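You operate a simulated robot arm through the tools that you are given. There is no shell and no other tool. Be economical: measure what you need, move in short steps, check, and stop when the job is done.

Carry out the task below with a simulated robot arm. There is one attempt and no reset: what you move stays moved.

## Task
Set the grey power supply to 6 volts, limit 1.5 amps, output off while you turn.
Fine: the output goes back on at the end.

It is judged by the outcome, as a careful person would: the job done as asked, and still so three seconds after it is handed in. It fails if anything else is knocked over, pushed out of place, dropped, spilled or broken.

## Robot
A 7-joint arm with a two-finger parallel gripper on a trunk, on a base that drives. Base frame: it is fixed to the floor where the robot stands at the start and does not move with it; the origin is under the middle of the robot, x ahead of it, y to its left, z up. Units: mm, rad, N and s.
With the tool pointing down near the work surface it reaches from about 360 to 760 mm from the robot's upright axis, wherever it stands. Its first joint turns from -2.496 to 2.496 rad. Places, roughly: blue knob [500, 0, 1000]; grey power supply [400, 100, 1000]; lower socket switch [100, 300, 300]; meter dial [900, 0, 1000]; orange knob [800, 0, 1100]; output button of the grey power supply [500, 0, 1000]; red knob [400, 0, 1000]; red plug (3x4x5 cm) [500, -200, 900]; switch of the cream power supply [900, 0, 1100]; switch of the grey power supply [600, 0, 900]; upper socket switch [100, 300, 400]. Payload 3 kg.
The TCP is the grasp point between the finger pads, 30 mm short of the fingertips. In the tool frame z runs along the fingers and y along their closing line. Largest opening 94 mm; finger width 28, thickness 10; the body of the gripper, 50 by 96 mm, starts 55 mm behind the TCP.
Orientation is that of the tool frame in the base frame, as a unit quaternion [x, y, z, w]. With the fingers straight down and closing along the base's y, the tool's x points along the base's -x, its y along +y and its z along -z.

## Interface
- The arm moves only by the tool play_rows. Its argument "steps" is a list that holds one entry, the list of rows, each a list of 7 numbers: the gripper command, from -1 (fully open) to 1 (shut), values between in proportion, then the shift along the base's x, y, z in units of 100 mm (1.0 is 100 mm), then the turn, a rotation vector about the base's x, y, z in units of 60 degrees (1.0 is 60 degrees). In form: [[[claw, tx, ty, tz, rx, ry, rz], ...]]. A call has 1 to 10 rows; each row is the pose to reach, as a shift and turn from the pose commanded when the call began. A call with a number of a shift or a turn outside -1 to 1 is refused whole. Rows are played at 5 a second. More than 50 mm and 0.15 rad between two rows, or a gripper value outside its range, and nothing of the call is played. Where a pose cannot be reached the arm comes as near as it can. A force on the tool above 90 N (or 10 N above the force at the start of the call, whichever is more), or a blocked arm, ends the call early, and 0.2 s more pass. The fingers move at their own pace (about 45 mm/s each) and stop on an object; they squeeze with about 43 N. The grip force told is the motor's: it shows also when the fingers shut on nothing. Time passes only in rows, and 0.2 s behind the last, so rows that repeat a pose let the fingers close. It gives the time, the measured TCP pose, the force on the tool (base axes), the opening and the grip force at its end, in the units of the frame above (readings bear some noise), with the torque about the TCP (base axes, N m) and any sound that the robot's microphone picked up.
- Cameras (640 x 400 px; columns grow to the right, rows downward): "scene" is now at [46.2, 128.2, 1721.2]; the picture's right is [-0.19, -0.98, 0.00], its down [-0.79, 0.15, -0.59] and it looks along [0.58, -0.11, -0.81] (base axes); focal length 278 px, centre (320, 200). "wrist" rides on the gripper at [76, 14, -102] in the tool frame; the picture's right is [-0.18, 0.98, 0.00], its down [-0.75, -0.14, -0.64] and it looks along [-0.63, -0.12, 0.77] (tool axes); focal length 243 px, centre (320, 200). There is no depth. A picture from a camera that has moved, and an enlarged one, comes with that camera's place and axes in the base frame and with its lens.
- camera(camera): a new picture of that camera. No time passes.
- lift_body(by): slides the trunk up (or, below 0, down) by that many mm; the arm and the scene camera ride with it, the base frame stays. It gives what a move gives, with no picture.
- steer(legs): drives the robot by 1 to 6 legs, each [ahead, left, turn to the left] in mm, mm and rad, along the robot's own axes; the way and the turn of a leg run together, so that a leg with both is an arc; at most 1500 mm and 3.142 rad a leg. The arm and the cameras ride along, it lands a little off, and it stops where it bumps. It gives what a move gives.
- aim_head(pan, tilt): turns the head with the scene camera to pan (to the left, within 2.496 rad either way) and tilt (down, from -0.506 to 1.204), counted from straight ahead of the robot. It gives what a move gives.
- close_up(camera, box): a new picture of the part [left, top, right, bottom] of that camera's present view, enlarged. No time passes.
- sign_off(): hands the job in; it is judged then, once.

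Work in short steps. Places have to be worked out from the pictures, the camera data and where the tool is seen: move nearer, look again, correct. Check each grasp and each placing, and mend what went wrong. You have 120 turns and 98 pictures in all, those below and enlarged ones among them. Open the gripper and draw the arm clear of the work before you hand the job in, unless the task says otherwise; then end with one line.

The tools are called after ">>>" by a JSON object that holds its "op" and its "data". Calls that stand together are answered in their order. play_rows: Moves the arm, as the interface text tells. Its arguments: {"type":"object","properties":{"steps":{"type":"array"}},"required":["steps"]} The other tools are called the same way: lift_body (by) slides the trunk up or down; steer (legs) drives the base; aim_head (pan, tilt) turns the head that bears the scene camera; camera (camera) takes a picture; close_up (camera, box) takes an enlarged picture of a part of a camera's view; sign_off () hands the job in.

At the start:

```text
t: 0.0
eef_pos: [560.6, -89.8, 1198.4]
tcp_rot: [0.0, 1.0, 0.0, -0.001]
wrist_force: [0.3, -0.3, 0.2]
wrist_torque: [0.0, -0.02, 0.01]
width: 93.8
finger_force: 0.0
trunk travel left (down, up): [-175.0, 215.0]
robot x, y, heading: [1.8, 1.7, 0.002]
head pan, tilt: [-0.187, 0.935]
```

scene: 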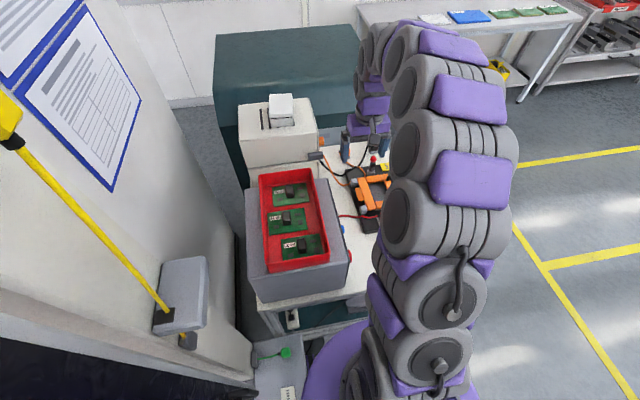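
wrist: 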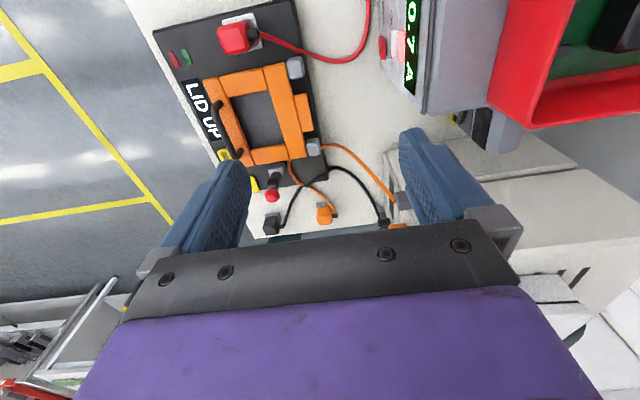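

The grey supply's front faces -y (towards the robot's right), with a tray of boards on top of it. I look closer at the panel with the wrist camera and at the scene.

>>> {"op": "close_up", "data": {"camera": "wrist", "box": [340, 0, 540, 140]}}

>>> {"op": "close_up", "data": {"camera": "scene", "box": [230, 80, 410, 340]}}

```text
2.86 times, centred on (440, 70) of wrist
camera zoom: at [486.4, -75.6, 1301.6], right [0.18, 0.98, 0.0], down [0.75, -0.14, 0.64], along [0.63, -0.12, -0.77], focal length 693 px, centre (-23, 571)
```

zoom: 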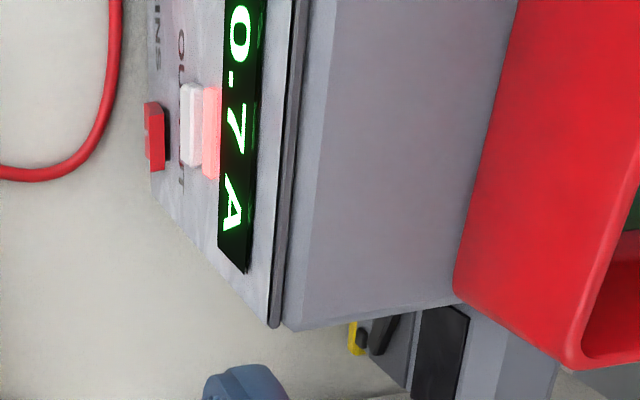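

```text
1.54 times, centred on (320, 210) of scene
camera zoom: at [46.2, 128.2, 1721.2], right [-0.19, -0.98, 0.0], down [-0.79, 0.15, -0.59], along [0.58, -0.11, -0.81], focal length 428 px, centre (320, 185)
```

zoom: 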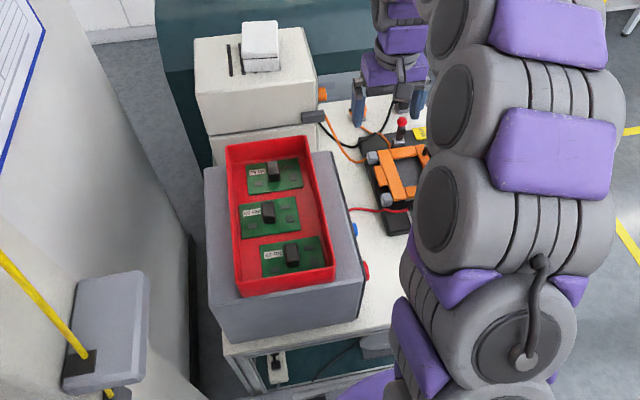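

The panel can be worked and seen better from the table's -y side. I look around there before driving.

>>> {"op": "aim_head", "data": {"pan": -1.3, "tilt": 0.7}}

>>> {"op": "camera", "data": {"camera": "scene"}}

>>> {"op": "aim_head", "data": {"pan": -0.5, "tilt": 0.8}}

>>> {"op": "camera", "data": {"camera": "scene"}}

```text
t: 1.3
eef_pos: [560.8, -89.4, 1199.9]
tcp_rot: [0.001, 1.0, 0.001, 0.0]
wrist_force: [-0.8, -0.3, 0.4]
wrist_torque: [0.02, 0.0, -0.01]
width: 94.0
finger_force: 0.0
trunk travel left (down, up): [-175.0, 215.0]
robot x, y, heading: [-0.7, 1.0, -0.0]
head pan, tilt: [-1.3, 0.7]
```

```text
93 pictures are left
camera scene: at [-3.3, 60.0, 1740.1], right [-0.96, -0.27, 0.0], down [-0.17, 0.62, -0.76], along [0.2, -0.74, -0.64], focal length 278 px, centre (320, 200)
```

scene: 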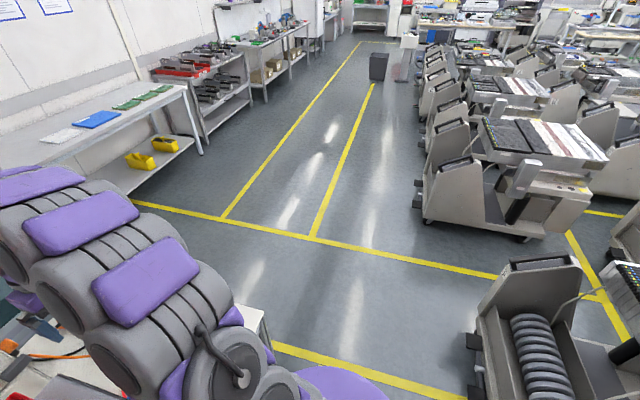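

```text
t: 2.5
eef_pos: [559.0, -89.8, 1199.1]
tcp_rot: [0.0, 1.0, 0.0, 0.0]
wrist_force: [-0.6, 0.1, -0.3]
wrist_torque: [0.0, -0.04, -0.02]
width: 94.2
finger_force: 0.0
trunk travel left (down, up): [-175.0, 215.0]
robot x, y, heading: [-1.2, -1.2, 0.001]
head pan, tilt: [-0.499, 0.799]
```

```text
92 pictures are left
camera scene: at [44.8, 103.2, 1731.8], right [-0.48, -0.88, 0.0], down [-0.63, 0.34, -0.7], along [0.61, -0.33, -0.72], focal length 278 px, centre (320, 200)
```

scene: 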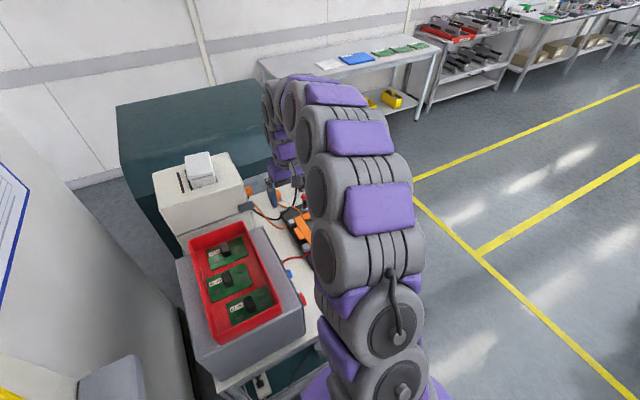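

The floor to the right is clear. I drive right, then ahead, then turn left to face the panel.

>>> {"op": "steer", "data": {"legs": [[0, -720, 0], [440, 0, 0], [0, 0, 1.5708]]}}

>>> {"op": "aim_head", "data": {"pan": 0.2, "tilt": 0.8}}

>>> {"op": "camera", "data": {"camera": "scene"}}

>>> {"op": "camera", "data": {"camera": "wrist"}}

```text
t: 12.5
eef_pos: [528.6, -163.8, 1199.1]
tcp_rot: [-0.705, 0.71, -0.001, 0.0]
wrist_force: [0.5, -0.3, 0.3]
wrist_torque: [-0.01, 0.04, 0.01]
width: 93.7
finger_force: 0.0
trunk travel left (down, up): [-175.0, 215.0]
robot x, y, heading: [431.8, -723.9, 1.561]
head pan, tilt: [-0.499, 0.799]
```

```text
t: 13.6
eef_pos: [528.0, -165.2, 1200.8]
tcp_rot: [-0.705, 0.709, 0.001, 0.0]
wrist_force: [-1.0, 0.1, -0.5]
wrist_torque: [-0.03, -0.01, 0.04]
width: 94.0
finger_force: 0.1
trunk travel left (down, up): [-175.0, 215.0]
robot x, y, heading: [433.3, -718.8, 1.564]
head pan, tilt: [0.201, 0.799]
```

```text
91 pictures are left
camera scene: at [278.0, -666.5, 1731.8], right [0.98, 0.19, 0.0], down [0.14, -0.71, -0.7], along [-0.13, 0.68, -0.72], focal length 278 px, centre (320, 200)
```

scene: 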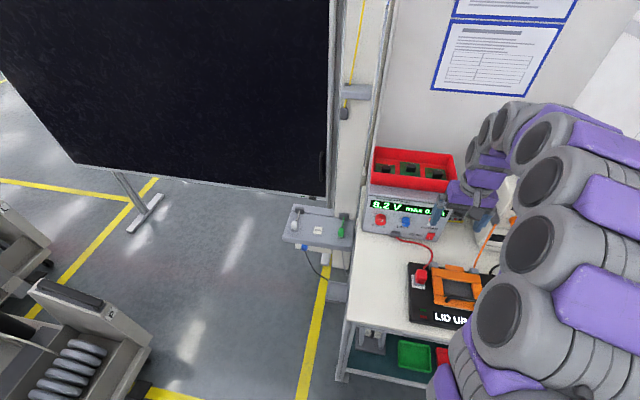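

```text
90 pictures are left
camera wrist: at [514.4, -241.4, 1302.9], right [-0.98, 0.19, 0.0], down [0.15, 0.75, 0.64], along [0.12, 0.63, -0.77], focal length 243 px, centre (320, 200)
```

wrist: 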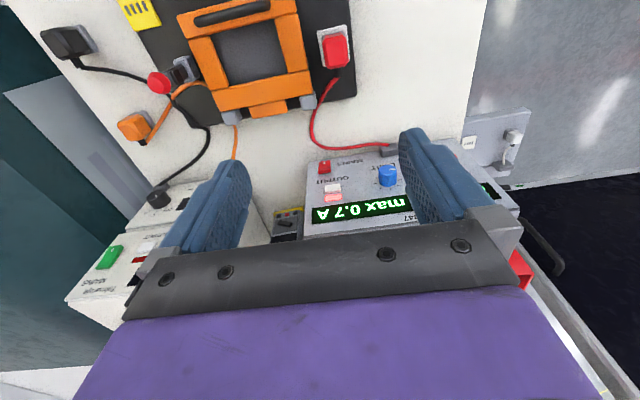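

I can now see the panel from in front; I enlarge it.

>>> {"op": "close_up", "data": {"camera": "scene", "box": [355, 180, 455, 243]}}

>>> {"op": "close_up", "data": {"camera": "wrist", "box": [290, 130, 530, 280]}}

```text
6.35 times, centred on (405, 212) of scene
camera zoom: at [278.0, -666.5, 1731.8], right [0.98, 0.19, 0.0], down [0.14, -0.71, -0.7], along [-0.13, 0.68, -0.72], focal length 1765 px, centre (-220, 127)
```

zoom: 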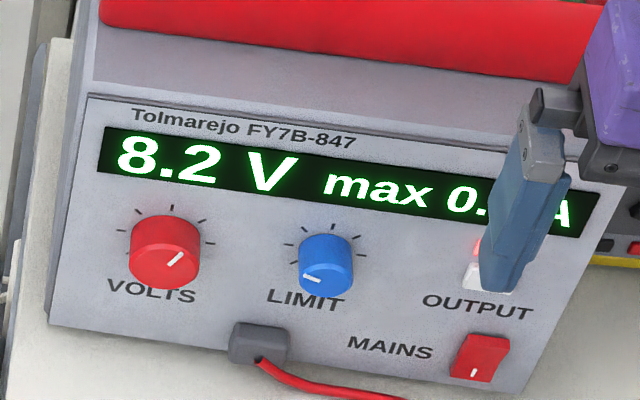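

```text
2.67 times, centred on (410, 205) of wrist
camera zoom: at [514.4, -241.4, 1302.9], right [-0.98, 0.19, 0.0], down [0.15, 0.75, 0.64], along [0.12, 0.63, -0.77], focal length 647 px, centre (80, 187)
```

zoom: 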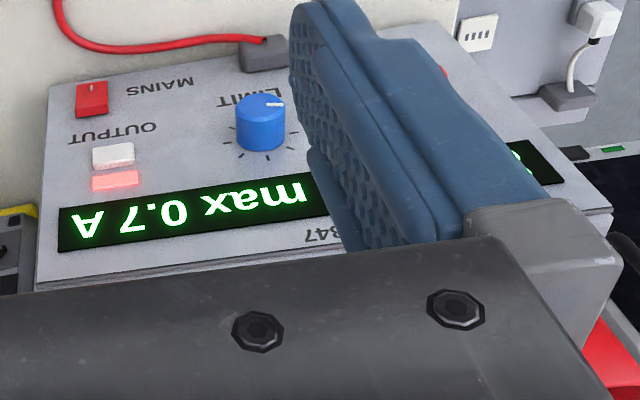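

From two views: red knob front ≈ (367, -26, 1001), blue knob ≈ (452, -26, 999), output button ≈ (538, -15, 1000). The display shows 8.2 V / max 0.7 A with the output light on. I tilt the tool 45° towards the panel with the fingers shut, to press the output off first.

>>> {"op": "play_rows", "data": {"steps": [[[1, 0, 0, -0.1, 0.125, 0, 0], [1, 0, 0, -0.3, 0.25, 0, 0], [1, 0.03, 0, -0.5, 0.375, 0, 0], [1, 0.06, 0, -0.7, 0.5, 0, 0], [1, 0.08, 0, -0.85, 0.625, 0, 0], [1, 0.1, 0, -1, 0.75, 0, 0], [1, 0.1, 0, -1, 0.75, 0, 0]]]}}

>>> {"op": "camera", "data": {"camera": "wrist"}}

>>> {"op": "close_up", "data": {"camera": "scene", "box": [350, 160, 510, 330]}}

```text
t: 15.2
eef_pos: [537.6, -165.5, 1099.5]
tcp_rot: [-0.65, 0.655, 0.272, 0.271]
wrist_force: [0.6, -0.8, -0.4]
wrist_torque: [0.03, 0.0, -0.03]
width: 0.2
finger_force: 32.8
trunk travel left (down, up): [-175.0, 215.0]
robot x, y, heading: [433.5, -725.7, 1.568]
head pan, tilt: [0.201, 0.799]
```

```text
87 pictures are left
camera wrist: at [524.8, -292.1, 1118.5], right [-0.98, 0.14, 0.14], down [0.15, 0.07, 0.99], along [0.12, 0.99, -0.09], focal length 243 px, centre (320, 200)
```

wrist: 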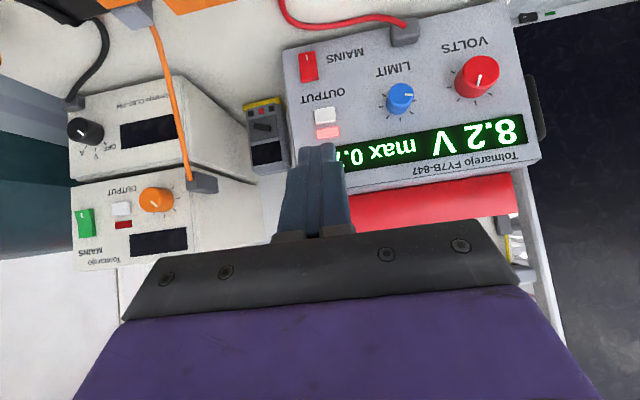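

```text
2.35 times, centred on (430, 245) of scene
camera zoom: at [278.5, -667.4, 1731.8], right [0.98, 0.19, 0.0], down [0.14, -0.7, -0.7], along [-0.13, 0.68, -0.72], focal length 654 px, centre (61, 94)
```

zoom: 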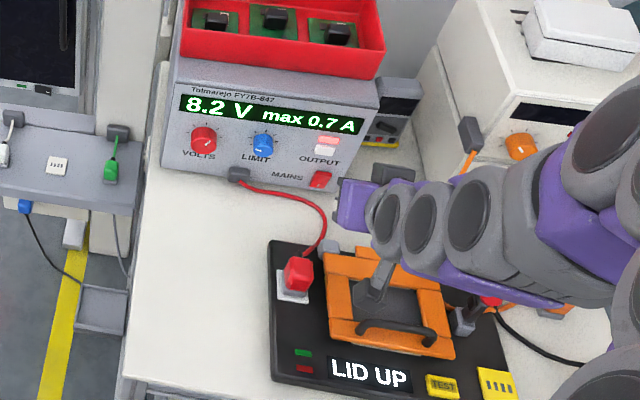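

The button appears at about x 538, z 990, with its face near y -5…-20. I come down in front of it, staying about 20 mm short.

>>> {"op": "play_rows", "data": {"steps": [[[1, 0, 0.3, -0.3, 0, 0, 0], [1, 0, 0.6, -0.6, 0, 0, 0], [1, 0, 0.8, -0.8, 0, 0, 0], [1, 0, 0.95, -1, 0, 0, 0], [1, 0, 0.95, -1, 0, 0, 0]]]}}

>>> {"op": "camera", "data": {"camera": "wrist"}}

>>> {"op": "close_up", "data": {"camera": "scene", "box": [380, 180, 480, 243]}}

```text
t: 16.4
eef_pos: [538.6, -72.5, 1000.4]
tcp_rot: [-0.651, 0.655, 0.273, 0.269]
wrist_force: [0.1, -1.4, -0.2]
wrist_torque: [-0.02, 0.02, -0.01]
width: 0.0
finger_force: 33.4
trunk travel left (down, up): [-175.0, 215.0]
robot x, y, heading: [432.9, -723.2, 1.564]
head pan, tilt: [0.201, 0.799]
```

```text
85 pictures are left
camera wrist: at [524.2, -198.3, 1018.8], right [-0.98, 0.14, 0.14], down [0.15, 0.08, 0.99], along [0.12, 0.99, -0.09], focal length 243 px, centre (320, 200)
```

wrist: 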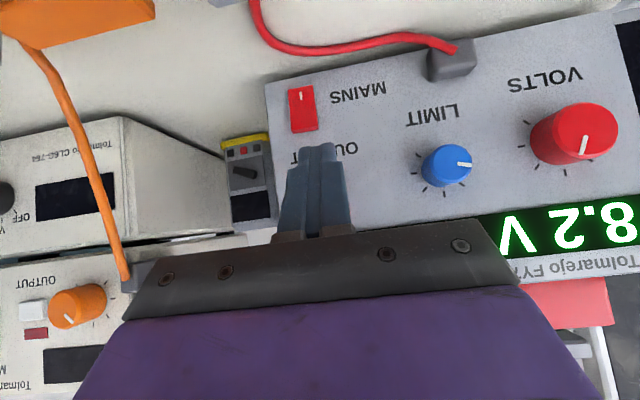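

```text
6.35 times, centred on (430, 212) of scene
camera zoom: at [278.4, -666.5, 1731.8], right [0.98, 0.19, 0.0], down [0.14, -0.71, -0.7], along [-0.13, 0.68, -0.72], focal length 1765 px, centre (-378, 127)
```

zoom: 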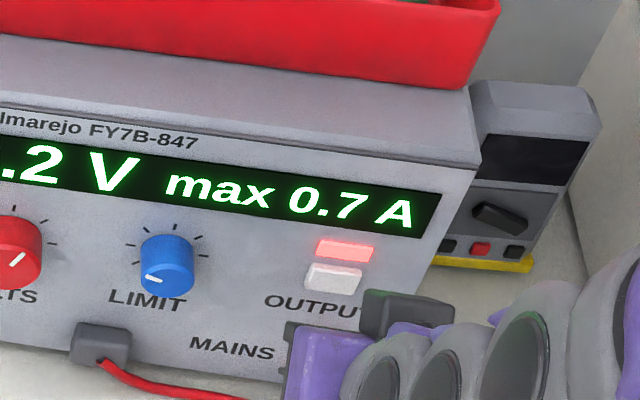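

The fingertip edge is level with the button (z≈989). I press forward slowly, with a check of the readings.

>>> {"op": "play_rows", "data": {"steps": [[[1, 0, 0.1, 0, 0, 0, 0], [1, 0, 0.2, 0, 0, 0, 0], [1, 0, 0.25, 0, 0, 0, 0], [1, 0, 0.3, 0, 0, 0, 0], [1, 0, 0.34, 0, 0, 0, 0]]]}}

>>> {"op": "close_up", "data": {"camera": "scene", "box": [380, 180, 480, 243]}}

```text
t: 17.6
eef_pos: [536.5, -36.5, 999.0]
tcp_rot: [-0.651, 0.656, 0.272, 0.269]
wrist_force: [0.2, -0.2, 0.4]
wrist_torque: [-0.02, -0.03, -0.01]
width: 0.1
finger_force: 32.6
trunk travel left (down, up): [-175.0, 215.0]
robot x, y, heading: [431.7, -725.6, 1.566]
head pan, tilt: [0.201, 0.799]
```

```text
6.35 times, centred on (430, 212) of scene
camera zoom: at [278.2, -665.8, 1731.8], right [0.98, 0.19, 0.0], down [0.14, -0.71, -0.7], along [-0.13, 0.68, -0.72], focal length 1765 px, centre (-378, 127)
```

zoom: 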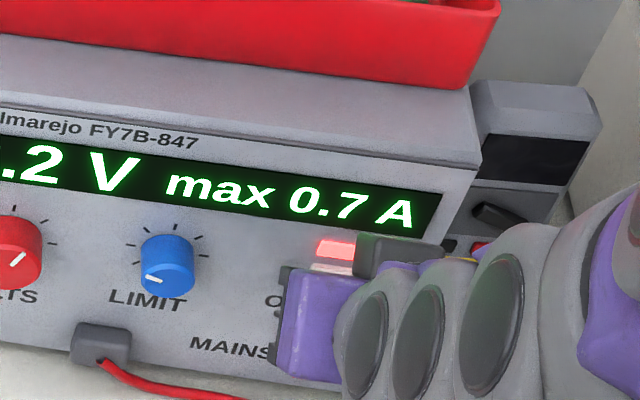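

Not touching yet. I keep pressing in 3 mm steps.

>>> {"op": "play_rows", "data": {"steps": [[[1, 0, 0.03, 0, 0, 0, 0], [1, 0, 0.06, 0, 0, 0, 0], [1, 0, 0.09, 0, 0, 0, 0], [1, 0, 0.12, 0, 0, 0, 0]]]}}

>>> {"op": "close_up", "data": {"camera": "scene", "box": [380, 180, 480, 243]}}

>>> {"op": "camera", "data": {"camera": "wrist"}}

```text
t: 18.6
eef_pos: [538.5, -31.4, 999.1]
tcp_rot: [-0.651, 0.656, 0.271, 0.268]
wrist_force: [0.9, -48.6, -2.6]
wrist_torque: [-0.62, -0.64, 0.01]
width: 0.1
finger_force: 33.0
trunk travel left (down, up): [-175.0, 215.0]
robot x, y, heading: [433.5, -717.6, 1.561]
head pan, tilt: [0.201, 0.799]
heard: click
```

```text
6.35 times, centred on (430, 212) of scene
camera zoom: at [278.7, -676.3, 1732.1], right [0.98, 0.19, 0.0], down [0.14, -0.7, -0.7], along [-0.13, 0.69, -0.71], focal length 1765 px, centre (-378, 127)
```

zoom: 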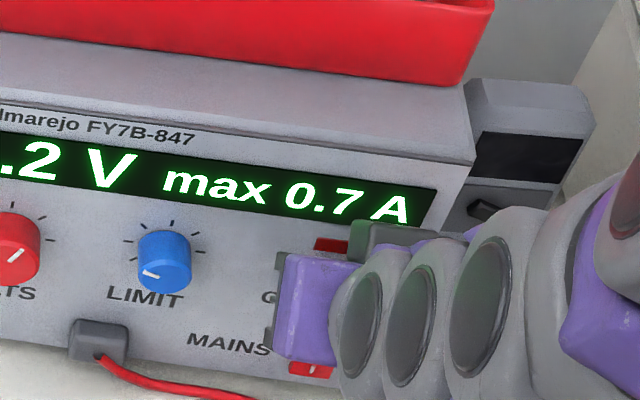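

```text
81 pictures are left
camera wrist: at [524.4, -156.9, 1018.7], right [-0.98, 0.14, 0.14], down [0.15, 0.08, 0.99], along [0.12, 0.99, -0.1], focal length 243 px, centre (320, 200)
```

wrist: 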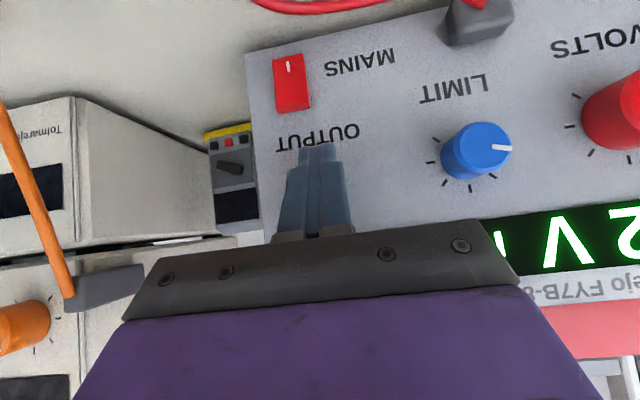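

Click, and the light went dark: output off. I back away.

>>> {"op": "play_rows", "data": {"steps": [[[1, 0, -0.2, 0, 0, 0, 0], [1, 0, -0.6, 0, 0, 0, 0], [1, 0, -1, 0.2, 0, 0, 0], [1, 0, -1, 0.4, 0, 0, 0]]]}}

>>> {"op": "close_up", "data": {"camera": "scene", "box": [355, 180, 455, 243]}}

```text
t: 19.6
eef_pos: [539.0, -124.3, 1040.5]
tcp_rot: [-0.651, 0.656, 0.272, 0.27]
wrist_force: [-0.4, 0.4, -0.4]
wrist_torque: [0.0, -0.02, -0.02]
width: 0.1
finger_force: 33.7
trunk travel left (down, up): [-175.0, 215.0]
robot x, y, heading: [436.7, -723.3, 1.566]
head pan, tilt: [0.201, 0.799]
```

```text
6.35 times, centred on (405, 212) of scene
camera zoom: at [278.6, -666.6, 1731.8], right [0.98, 0.19, 0.0], down [0.14, -0.71, -0.7], along [-0.13, 0.68, -0.72], focal length 1765 px, centre (-220, 127)
```

zoom: 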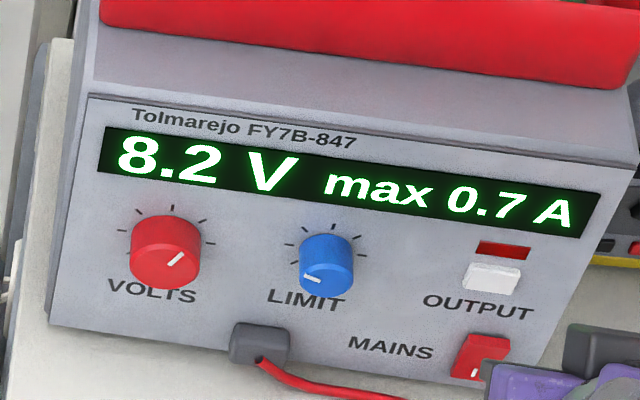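

The output is off and the supply hasn't moved. Now I open partly, level the tool (pointing +y), and move towards the red knob's column.

>>> {"op": "play_rows", "data": {"steps": [[[0.5, -0.1, -0.1, 0.1, 0.125, 0, 0], [0.3, -0.3, -0.3, 0.1, 0.25, 0, 0], [0.3, -0.5, -0.4, 0.1, 0.375, 0, 0], [0.3, -0.7, -0.5, 0.1, 0.5, 0, 0], [0.3, -0.85, -0.5, 0.1, 0.625, 0, 0], [0.3, -1, -0.5, 0.1, 0.75, 0, 0], [0.3, -1, -0.5, 0.1, 0.75, 0, 0]]]}}

>>> {"op": "play_rows", "data": {"steps": [[[0.3, -0.1, 0, 0, 0, 0.14, 0], [0.3, -0.2, 0, 0, 0, 0.28, 0], [0.3, -0.3, 0, 0, 0, 0.42, 0], [0.3, -0.4, 0, 0, 0, 0.56, 0], [0.3, -0.5, 0, 0, 0, 0.7, 0], [0.3, -0.6, 0, 0, 0, 0.84, 0], [0.3, -0.72, 0, 0, 0, 0.98, 0], [0.3, -0.72, 0, 0, 0, 0.98, 0]]]}}

>>> {"op": "camera", "data": {"camera": "wrist"}}

>>> {"op": "camera", "data": {"camera": "scene"}}

```text
t: 21.1
eef_pos: [477.6, -169.1, 1001.6]
tcp_rot: [0.541, -0.491, -0.487, -0.478]
wrist_force: [11.3, -18.6, 36.2]
wrist_torque: [-6.08, -1.2, 1.45]
width: 32.8
finger_force: 0.1
out of reach, approached as far as the arm can: row 2, 3, 4, 5, 6, 7
trunk travel left (down, up): [-175.0, 215.0]
robot x, y, heading: [432.3, -722.4, 1.558]
head pan, tilt: [0.201, 0.799]
stopped in row 7: the force on the tool passed its limit at 185 N (the readings are from after the stop); the commanded pose is now the measured one
```

```text
t: 22.9
eef_pos: [402.6, -165.1, 997.3]
tcp_rot: [-0.234, 0.662, 0.69, 0.174]
wrist_force: [0.0, -0.5, 0.1]
wrist_torque: [0.0, -0.01, 0.0]
width: 33.0
finger_force: 0.0
trunk travel left (down, up): [-175.0, 215.0]
robot x, y, heading: [437.0, -720.8, 1.562]
head pan, tilt: [0.201, 0.799]
```

```text
79 pictures are left
camera wrist: at [342.7, -273.4, 965.4], right [-0.39, -0.05, 0.92], down [0.76, -0.58, 0.29], along [0.52, 0.81, 0.26], focal length 243 px, centre (320, 200)
```

wrist: 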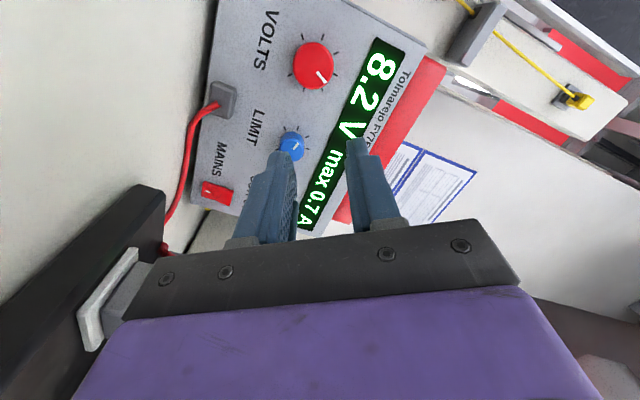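

```text
78 pictures are left
camera scene: at [277.9, -665.8, 1731.7], right [0.98, 0.19, 0.0], down [0.14, -0.71, -0.7], along [-0.13, 0.68, -0.72], focal length 278 px, centre (320, 200)
```

scene: 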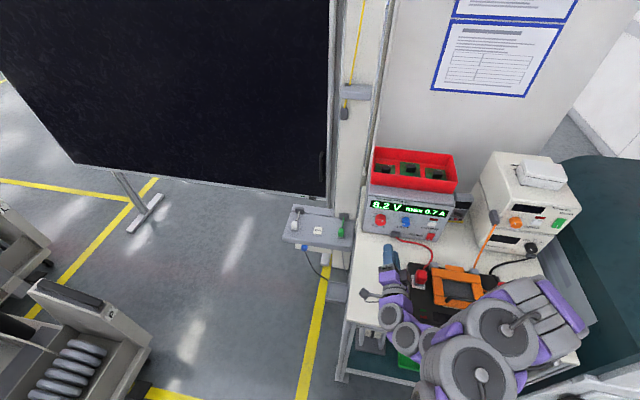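

That stopped on a force limit – I need to see whether anything on the bench was moved.

>>> {"op": "close_up", "data": {"camera": "scene", "box": [350, 160, 510, 330]}}

```text
2.35 times, centred on (430, 245) of scene
camera zoom: at [277.9, -665.8, 1731.7], right [0.98, 0.19, 0.0], down [0.14, -0.71, -0.7], along [-0.13, 0.68, -0.72], focal length 654 px, centre (61, 94)
```

zoom: 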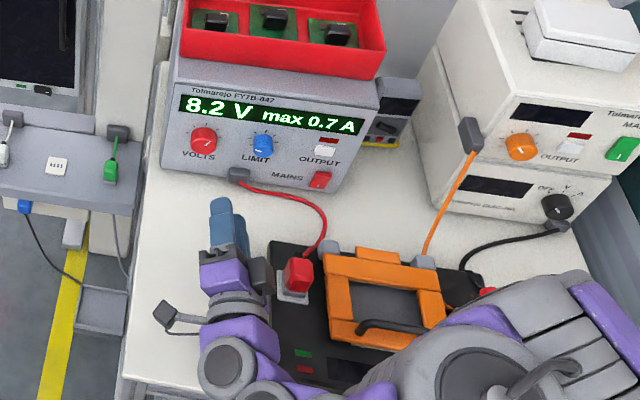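

Plug, lid and fixture sit where they were; nothing was displaced. To gain clearance over the fixture I raise the trunk 100 mm, then look before doing more.

>>> {"op": "lift_body", "data": {"by": 100}}

>>> {"op": "aim_head", "data": {"pan": -0.2, "tilt": 0.95}}

>>> {"op": "camera", "data": {"camera": "scene"}}

```text
t: 24.2
eef_pos: [403.3, -165.4, 1097.2]
tcp_rot: [-0.235, 0.662, 0.69, 0.174]
wrist_force: [0.4, 0.1, -0.2]
wrist_torque: [0.0, 0.02, 0.0]
width: 33.0
finger_force: 0.1
trunk travel left (down, up): [-275.0, 115.0]
robot x, y, heading: [432.9, -728.0, 1.565]
head pan, tilt: [0.201, 0.799]
```

```text
t: 25.1
eef_pos: [403.7, -166.1, 1096.0]
tcp_rot: [-0.235, 0.662, 0.69, 0.174]
wrist_force: [-0.4, -0.7, -0.1]
wrist_torque: [0.01, 0.0, 0.02]
width: 33.0
finger_force: 0.0
trunk travel left (down, up): [-275.0, 115.0]
robot x, y, heading: [436.6, -719.2, 1.563]
head pan, tilt: [-0.201, 0.949]
```

```text
76 pictures are left
camera scene: at [309.0, -673.5, 1820.3], right [0.98, -0.21, 0.0], down [-0.17, -0.8, -0.58], along [0.12, 0.57, -0.81], focal length 278 px, centre (320, 200)
```

scene: 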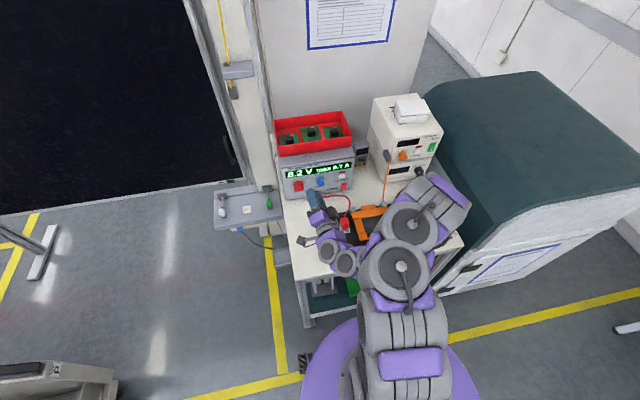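

The elbow swings wide over the fixture because I stand too close. I drive back 170 mm and 60 mm to the left so the arm comes in straighter and left of the fixture.

>>> {"op": "steer", "data": {"legs": [[-170, 60, 0]]}}

>>> {"op": "play_rows", "data": {"steps": [[[0.3, 0, 0.2, 0, 0, 0.1, 0], [0.3, 0, 0.4, 0, 0, 0.2, 0], [0.3, 0, 0.6, 0, 0, 0.3, 0], [0.3, 0, 0.8, 0, 0, 0.4, 0], [0.3, 0, 1, 0, 0, 0.5, 0], [0.3, 0, 1, 0, 0, 0.5, 0]]]}}

>>> {"op": "camera", "data": {"camera": "scene"}}

>>> {"op": "camera", "data": {"camera": "wrist"}}

```text
t: 26.6
eef_pos: [345.6, -336.9, 1096.1]
tcp_rot: [-0.234, 0.662, 0.691, 0.172]
wrist_force: [0.8, 0.7, 0.2]
wrist_torque: [-0.01, 0.03, -0.03]
width: 32.8
finger_force: 0.1
trunk travel left (down, up): [-275.0, 115.0]
robot x, y, heading: [377.8, -892.7, 1.567]
head pan, tilt: [-0.201, 0.949]
```

```text
t: 28.0
eef_pos: [340.7, -238.7, 1098.1]
tcp_rot: [-0.047, 0.684, 0.728, -0.003]
wrist_force: [-0.1, -0.1, -0.8]
wrist_torque: [0.02, 0.01, 0.01]
width: 33.1
finger_force: 0.2
trunk travel left (down, up): [-275.0, 115.0]
robot x, y, heading: [372.0, -893.7, 1.561]
head pan, tilt: [-0.201, 0.949]
```

```text
75 pictures are left
camera scene: at [246.6, -844.6, 1820.1], right [0.98, -0.21, 0.0], down [-0.17, -0.8, -0.58], along [0.12, 0.57, -0.81], focal length 278 px, centre (320, 200)
```

scene: 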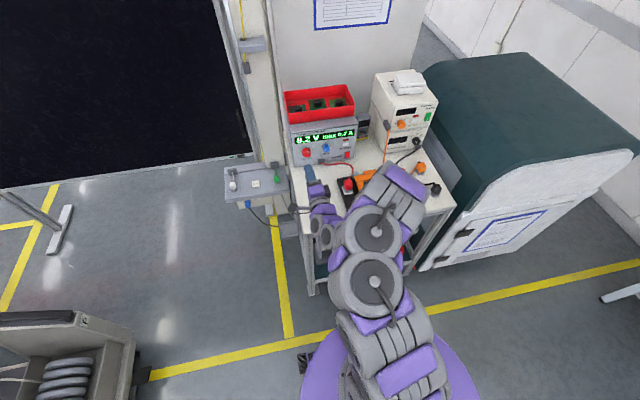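

```text
74 pictures are left
camera wrist: at [272.9, -346.7, 1100.7], right [0.12, -0.05, 0.99], down [0.81, -0.58, -0.13], along [0.58, 0.81, -0.03], focal length 243 px, centre (320, 200)
```

wrist: 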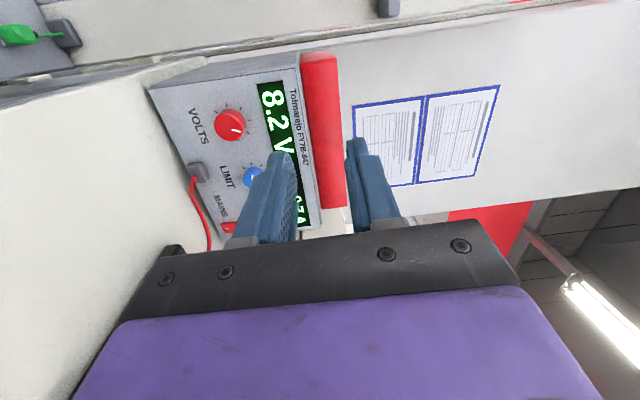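

Much cleaner arm shape now; camera is at 9 o'clock. I straighten the small yaw/pitch error and descend to knob height in front of the red knob.

>>> {"op": "play_rows", "data": {"steps": [[[0.2, 0.1, 0.1, -0.2, -0.02, 0, -0.02], [0.2, 0.2, 0.2, -0.45, -0.04, 0, -0.05], [0.2, 0.26, 0.4, -0.7, -0.057, 0, -0.07], [0.2, 0.26, 0.6, -1, -0.057, 0, -0.07], [0.2, 0.26, 0.7, -1, -0.057, 0, -0.07], [0.2, 0.26, 0.7, -1, -0.057, 0, -0.07]]]}}

>>> {"op": "camera", "data": {"camera": "wrist"}}

>>> {"op": "camera", "data": {"camera": "scene"}}

```text
t: 29.4
eef_pos: [367.8, -168.1, 996.8]
tcp_rot: [-0.022, 0.707, 0.707, 0.022]
wrist_force: [0.0, 0.0, -0.4]
wrist_torque: [0.02, -0.01, -0.03]
width: 37.7
finger_force: 0.1
trunk travel left (down, up): [-275.0, 115.0]
robot x, y, heading: [373.3, -891.2, 1.568]
head pan, tilt: [-0.201, 0.949]
```

```text
73 pictures are left
camera wrist: at [292.2, -271.0, 1006.5], right [0.12, 0.0, 0.99], down [0.76, -0.64, -0.09], along [0.64, 0.77, -0.08], focal length 243 px, centre (320, 200)
```

wrist: 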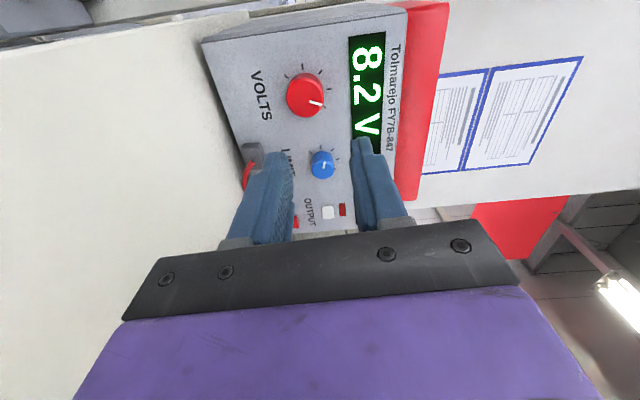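

```text
72 pictures are left
camera scene: at [246.9, -843.6, 1820.1], right [0.98, -0.21, 0.0], down [-0.17, -0.8, -0.58], along [0.12, 0.57, -0.81], focal length 278 px, centre (320, 200)
```

scene: 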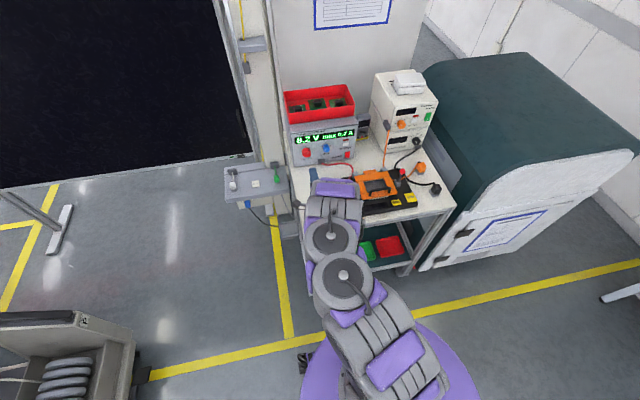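

Red knob lies straight ahead at ≈(367, -12, 984). I open wider and move to 40 mm short of it, then re-measure.

>>> {"op": "play_rows", "data": {"steps": [[[-0.3, 0, 0.3, -0.06, 0, 0, 0], [-0.3, 0, 0.6, -0.12, 0, 0, 0], [-0.3, 0, 0.85, -0.12, 0, 0, 0], [-0.3, 0, 0.85, -0.12, 0, 0, 0]]]}}

>>> {"op": "camera", "data": {"camera": "wrist"}}

>>> {"op": "close_up", "data": {"camera": "scene", "box": [270, 115, 370, 178]}}

```text
t: 30.4
eef_pos: [367.8, -83.0, 988.3]
tcp_rot: [-0.023, 0.706, 0.707, 0.023]
wrist_force: [0.0, -0.9, -0.7]
wrist_torque: [0.02, 0.02, -0.01]
width: 60.9
finger_force: 0.1
trunk travel left (down, up): [-275.0, 115.0]
robot x, y, heading: [372.8, -896.5, 1.559]
head pan, tilt: [-0.201, 0.949]
```

```text
71 pictures are left
camera wrist: at [291.9, -185.2, 997.0], right [0.12, 0.0, 0.99], down [0.76, -0.64, -0.09], along [0.64, 0.77, -0.08], focal length 243 px, centre (320, 200)
```

wrist: 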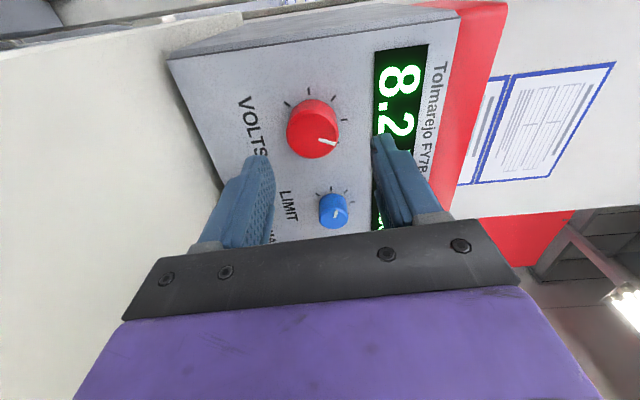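

```text
6.35 times, centred on (320, 146) of scene
camera zoom: at [246.9, -843.5, 1820.1], right [0.98, -0.21, 0.0], down [-0.17, -0.8, -0.58], along [0.12, 0.57, -0.81], focal length 1765 px, centre (320, 540)
```

zoom: 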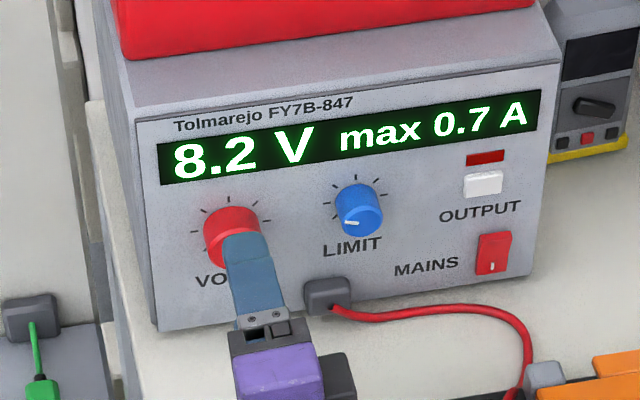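

The knob is centred between the fingers (knob z ≈985). I lower 3 mm, advance so that the tips overlap it by ~13 mm, and close gently.

>>> {"op": "play_rows", "data": {"steps": [[[-0.3, 0, 0.2, -0.03, 0, 0, 0], [-0.3, 0, 0.35, -0.03, 0, 0, 0], [-0.3, 0, 0.43, -0.03, 0, 0, 0], [-0.3, 0, 0.49, -0.03, 0, 0, 0]]]}}

>>> {"op": "camera", "data": {"camera": "wrist"}}

>>> {"op": "close_up", "data": {"camera": "scene", "box": [270, 115, 370, 178]}}

```text
t: 31.4
eef_pos: [367.2, -33.8, 982.3]
tcp_rot: [-0.022, 0.707, 0.706, 0.022]
wrist_force: [0.0, 1.1, -1.0]
wrist_torque: [0.0, 0.0, 0.02]
width: 61.4
finger_force: 0.0
trunk travel left (down, up): [-275.0, 115.0]
robot x, y, heading: [375.1, -894.2, 1.564]
head pan, tilt: [-0.201, 0.949]
```

```text
69 pictures are left
camera wrist: at [291.9, -136.2, 991.9], right [0.12, 0.0, 0.99], down [0.76, -0.64, -0.09], along [0.64, 0.77, -0.08], focal length 243 px, centre (320, 200)
```

wrist: 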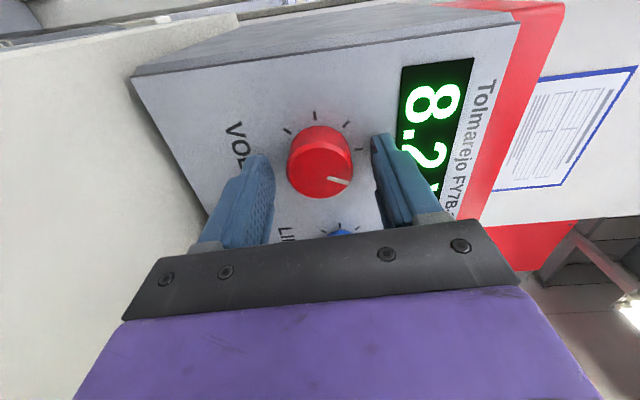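

```text
6.35 times, centred on (320, 146) of scene
camera zoom: at [247.1, -842.8, 1820.1], right [0.98, -0.21, 0.0], down [-0.17, -0.8, -0.58], along [0.12, 0.57, -0.81], focal length 1765 px, centre (320, 540)
```

zoom: 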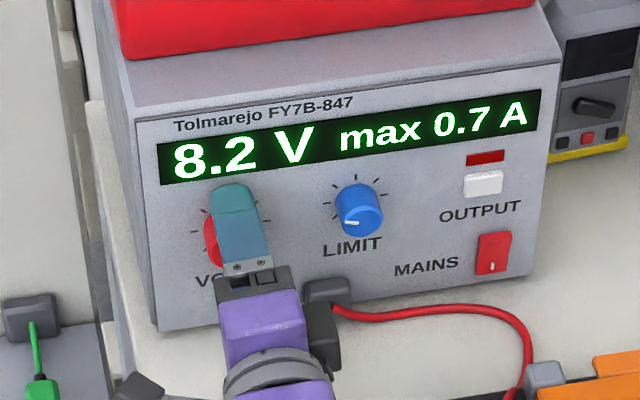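

Triangulating the three wrist views puts the red knob at (364, -25, 985). I shift 3.5 mm left and 2 mm up, then close on it.

>>> {"op": "play_rows", "data": {"steps": [[[-0.3, -0.035, 0, 0.02, 0, 0, 0], [0.1, -0.035, 0, 0.02, 0, 0, 0], [0.5, -0.035, 0, 0.02, 0, 0, 0], [1, -0.035, 0, 0.02, 0, 0, 0], [1, -0.035, 0, 0.02, 0, 0, 0]]]}}

>>> {"op": "camera", "data": {"camera": "wrist"}}

>>> {"op": "close_up", "data": {"camera": "scene", "box": [270, 115, 370, 178]}}

```text
t: 32.6
eef_pos: [363.6, -34.2, 981.7]
tcp_rot: [-0.023, 0.708, 0.706, 0.021]
wrist_force: [0.5, -3.8, -13.5]
wrist_torque: [-0.18, 0.05, 0.12]
width: 37.5
finger_force: 45.0
trunk travel left (down, up): [-275.0, 115.0]
robot x, y, heading: [371.0, -893.2, 1.56]
head pan, tilt: [-0.201, 0.949]
```

```text
67 pictures are left
camera wrist: at [288.3, -136.7, 992.0], right [0.12, 0.0, 0.99], down [0.76, -0.64, -0.09], along [0.64, 0.77, -0.08], focal length 243 px, centre (320, 200)
```

wrist: 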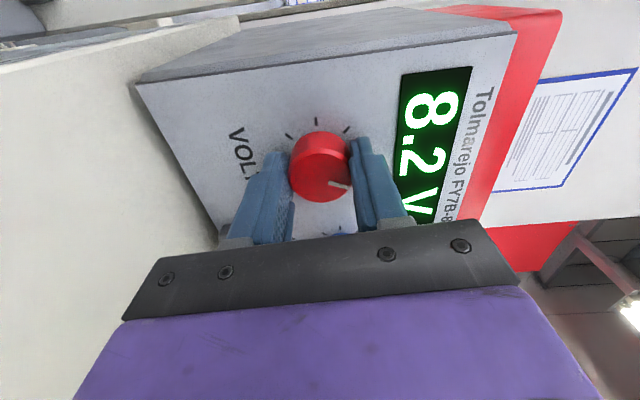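

```text
6.35 times, centred on (320, 146) of scene
camera zoom: at [247.1, -839.8, 1819.8], right [0.98, -0.21, 0.0], down [-0.17, -0.8, -0.58], along [0.12, 0.57, -0.82], focal length 1765 px, centre (320, 540)
```

zoom: 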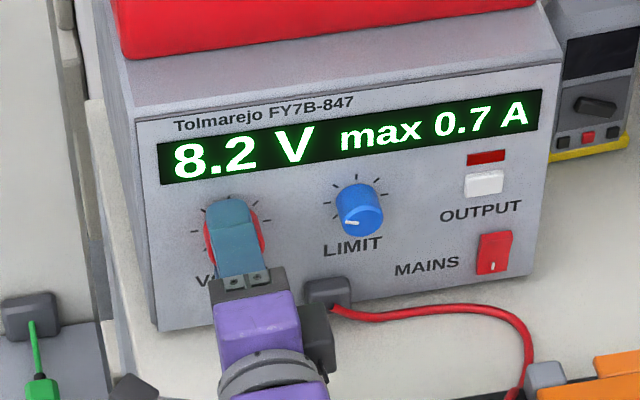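

Gripped (37.5 mm). I relieve the 2 mm vertical offset and turn 20° anticlockwise to gauge the scale.

>>> {"op": "play_rows", "data": {"steps": [[[1, 0, 0, -0.02, 0, 0, 0], [1, 0, 0, -0.02, 0, -0.08, 0], [1, 0, 0, -0.02, 0, -0.16, 0], [1, 0, 0, -0.02, 0, -0.25, 0], [1, 0, 0, -0.02, 0, -0.333, 0], [1, 0, 0, -0.02, 0, -0.333, 0]]]}}

>>> {"op": "close_up", "data": {"camera": "scene", "box": [270, 115, 370, 178]}}

```text
t: 34.0
eef_pos: [363.7, -34.6, 981.6]
tcp_rot: [-0.146, 0.692, 0.692, 0.145]
wrist_force: [2.1, -13.7, -14.7]
wrist_torque: [0.13, 0.0, -0.86]
width: 37.3
finger_force: 44.8
trunk travel left (down, up): [-275.0, 115.0]
robot x, y, heading: [373.2, -892.6, 1.561]
head pan, tilt: [-0.201, 0.949]
```

```text
6.35 times, centred on (320, 146) of scene
camera zoom: at [247.8, -842.4, 1820.0], right [0.98, -0.21, 0.0], down [-0.17, -0.8, -0.58], along [0.12, 0.57, -0.82], focal length 1765 px, centre (320, 540)
```

zoom: 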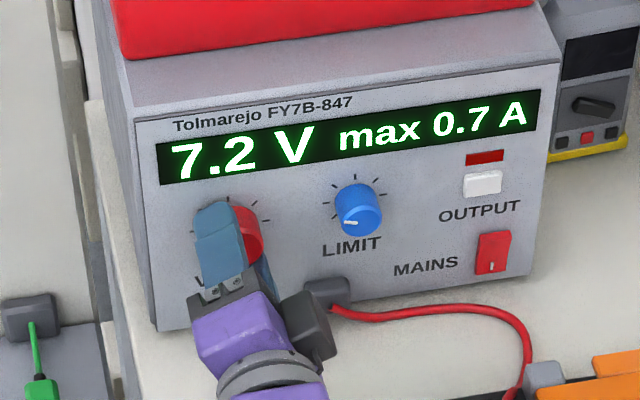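

20° gave -1.0 V, so another 24° anticlockwise should give 6.0.

>>> {"op": "play_rows", "data": {"steps": [[[1, 0, 0, 0, 0, -0.1, 0], [1, 0, 0, 0, 0, -0.2, 0], [1, 0, 0, 0, 0, -0.3, 0], [1, 0, 0, 0, 0, -0.4, 0], [1, 0, 0, 0, 0, -0.4, 0]]]}}

>>> {"op": "close_up", "data": {"camera": "scene", "box": [270, 115, 370, 178]}}

```text
t: 35.2
eef_pos: [363.5, -34.2, 979.6]
tcp_rot: [-0.286, 0.648, 0.645, 0.285]
wrist_force: [3.0, -20.7, -20.5]
wrist_torque: [-0.06, 0.05, -0.14]
width: 37.6
finger_force: 44.8
trunk travel left (down, up): [-275.0, 115.0]
robot x, y, heading: [372.0, -892.4, 1.565]
head pan, tilt: [-0.201, 0.949]
```

```text
6.35 times, centred on (320, 146) of scene
camera zoom: at [248.7, -842.0, 1820.0], right [0.98, -0.21, 0.0], down [-0.17, -0.8, -0.58], along [0.12, 0.57, -0.82], focal length 1765 px, centre (320, 540)
```

zoom: 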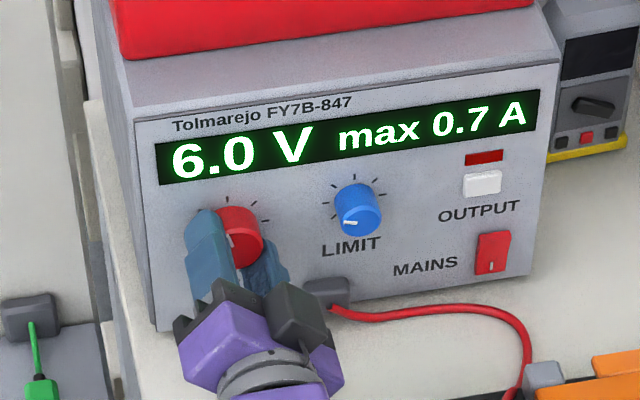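

6.0 V. I ease the side load, open, and withdraw.

>>> {"op": "play_rows", "data": {"steps": [[[1, 0, -0.01, -0.02, 0, 0, 0], [0.3, 0, -0.01, -0.02, 0, 0, 0], [-0.3, 0, -0.01, -0.02, 0, 0, 0], [-0.3, 0, -0.01, -0.02, 0, 0, 0], [-0.3, 0, -0.3, -0.02, 0, 0, 0], [-0.3, 0, -0.6, 0, 0, 0, 0]]]}}

>>> {"op": "close_up", "data": {"camera": "scene", "box": [270, 115, 370, 178]}}

```text
t: 36.6
eef_pos: [362.6, -92.0, 982.1]
tcp_rot: [-0.287, 0.646, 0.648, 0.284]
wrist_force: [-0.6, 0.2, 0.7]
wrist_torque: [-0.01, 0.0, 0.02]
width: 61.1
finger_force: 0.1
trunk travel left (down, up): [-275.0, 115.0]
robot x, y, heading: [375.8, -890.7, 1.562]
head pan, tilt: [-0.201, 0.949]
```

```text
6.35 times, centred on (320, 146) of scene
camera zoom: at [247.6, -843.9, 1820.2], right [0.98, -0.21, 0.0], down [-0.17, -0.8, -0.58], along [0.12, 0.57, -0.81], focal length 1765 px, centre (320, 540)
```

zoom: 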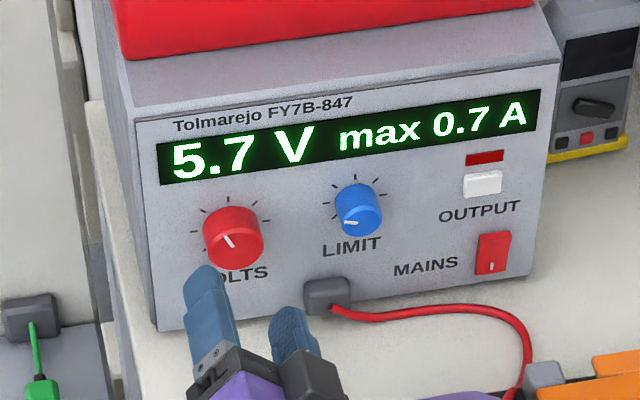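

On release the knob slipped to 5.7 V because the grip was about 3 mm off-centre vertically. I re-grip lower (z≈979) and check the reading while gripped.

>>> {"op": "play_rows", "data": {"steps": [[[-0.3, 0, 0.3, -0.03, 0, 0, 0], [-0.3, 0, 0.5, -0.03, 0, 0, 0], [-0.3, 0, 0.58, -0.03, 0, 0, 0], [-0.3, 0, 0.58, -0.03, 0, 0, 0]]]}}

>>> {"op": "camera", "data": {"camera": "wrist"}}

```text
t: 37.6
eef_pos: [363.4, -36.1, 978.3]
tcp_rot: [-0.285, 0.648, 0.646, 0.286]
wrist_force: [0.8, -0.2, 0.4]
wrist_torque: [-0.03, -0.04, 0.03]
width: 61.1
finger_force: 0.0
trunk travel left (down, up): [-275.0, 115.0]
robot x, y, heading: [373.9, -891.8, 1.564]
head pan, tilt: [-0.201, 0.949]
```

```text
62 pictures are left
camera wrist: at [303.4, -138.9, 933.2], right [-0.6, 0.0, 0.8], down [0.61, -0.64, 0.46], along [0.51, 0.77, 0.39], focal length 243 px, centre (320, 200)
```

wrist: 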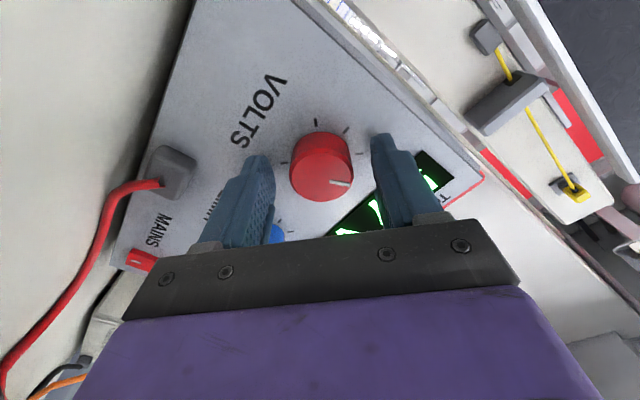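

Looks centred. I close and read forces and display.

>>> {"op": "play_rows", "data": {"steps": [[[0.1, 0, 0, 0, 0, 0, 0], [0.4, 0, 0, 0, 0, 0, 0], [0.7, 0, 0, 0, 0, 0, 0], [1, 0, 0, 0, 0, 0, 0]]]}}

>>> {"op": "close_up", "data": {"camera": "scene", "box": [270, 115, 370, 178]}}

```text
t: 38.6
eef_pos: [364.3, -36.6, 979.2]
tcp_rot: [-0.286, 0.647, 0.646, 0.286]
wrist_force: [0.7, 0.5, -0.6]
wrist_torque: [0.23, 0.01, 0.35]
width: 37.5
finger_force: 45.0
trunk travel left (down, up): [-275.0, 115.0]
robot x, y, heading: [376.7, -894.3, 1.563]
head pan, tilt: [-0.201, 0.949]
```

```text
6.35 times, centred on (320, 146) of scene
camera zoom: at [247.4, -842.9, 1820.1], right [0.98, -0.21, 0.0], down [-0.17, -0.8, -0.58], along [0.12, 0.57, -0.81], focal length 1765 px, centre (320, 540)
```

zoom: 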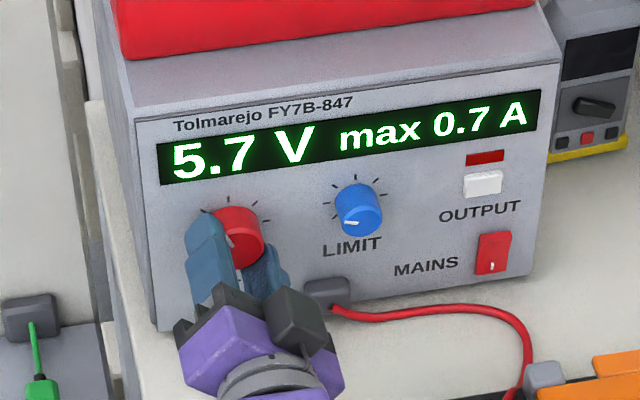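

Forces are near zero now, so the grip is centred. I turn 6° clockwise.

>>> {"op": "play_rows", "data": {"steps": [[[1, 0, 0, 0, 0, 0.05, 0], [1, 0, 0, 0, 0, 0.1, 0], [1, 0, 0, 0, 0, 0.1, 0]]]}}

>>> {"op": "close_up", "data": {"camera": "scene", "box": [270, 115, 370, 178]}}

```text
t: 39.4
eef_pos: [361.9, -36.3, 979.7]
tcp_rot: [-0.252, 0.661, 0.661, 0.251]
wrist_force: [-0.8, 3.5, 1.1]
wrist_torque: [0.23, -0.01, 0.54]
width: 37.3
finger_force: 44.9
trunk travel left (down, up): [-275.0, 115.0]
robot x, y, heading: [372.2, -892.0, 1.564]
head pan, tilt: [-0.201, 0.949]
```

```text
6.35 times, centred on (320, 146) of scene
camera zoom: at [247.2, -842.5, 1820.1], right [0.98, -0.21, 0.0], down [-0.17, -0.8, -0.58], along [0.12, 0.57, -0.82], focal length 1765 px, centre (320, 540)
```

zoom: 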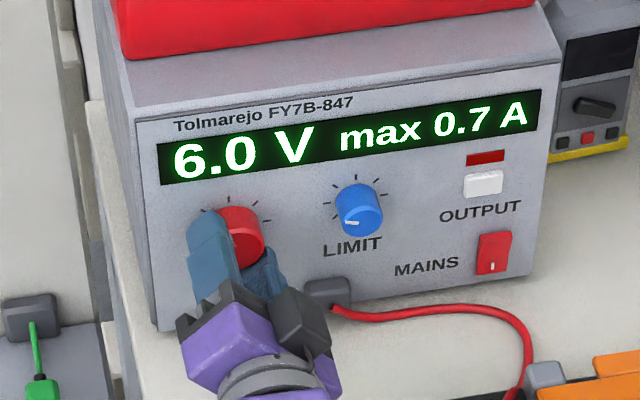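

6.0 V with low load. I open in place first, then withdraw.

>>> {"op": "play_rows", "data": {"steps": [[[0.2, 0, 0, 0, 0, 0, 0], [-0.3, 0, 0, 0, 0, 0, 0], [-0.3, 0, 0, 0, 0, 0, 0], [-0.3, 0, -0.3, 0, 0, 0, 0], [-0.3, 0, -0.6, 0, 0, 0, 0]]]}}

>>> {"op": "close_up", "data": {"camera": "scene", "box": [270, 115, 370, 178]}}

```text
t: 40.6
eef_pos: [361.9, -96.9, 980.4]
tcp_rot: [-0.253, 0.661, 0.661, 0.251]
wrist_force: [-0.7, 0.0, -0.4]
wrist_torque: [0.02, 0.02, 0.01]
width: 61.0
finger_force: 0.1
trunk travel left (down, up): [-275.0, 115.0]
robot x, y, heading: [373.0, -896.3, 1.562]
head pan, tilt: [-0.201, 0.949]
```

```text
6.35 times, centred on (320, 146) of scene
camera zoom: at [247.2, -843.7, 1820.1], right [0.98, -0.21, 0.0], down [-0.17, -0.8, -0.58], along [0.12, 0.57, -0.81], focal length 1765 px, centre (320, 540)
```

zoom: 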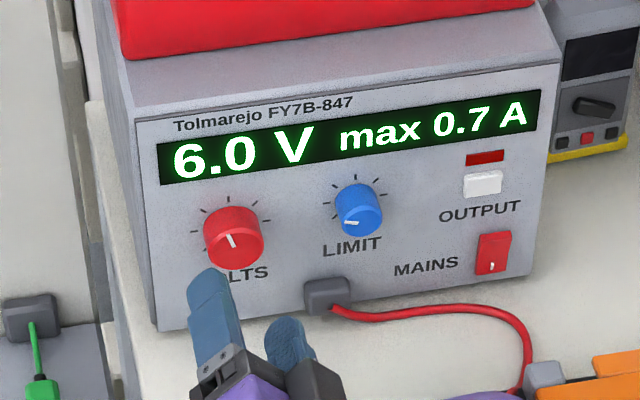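

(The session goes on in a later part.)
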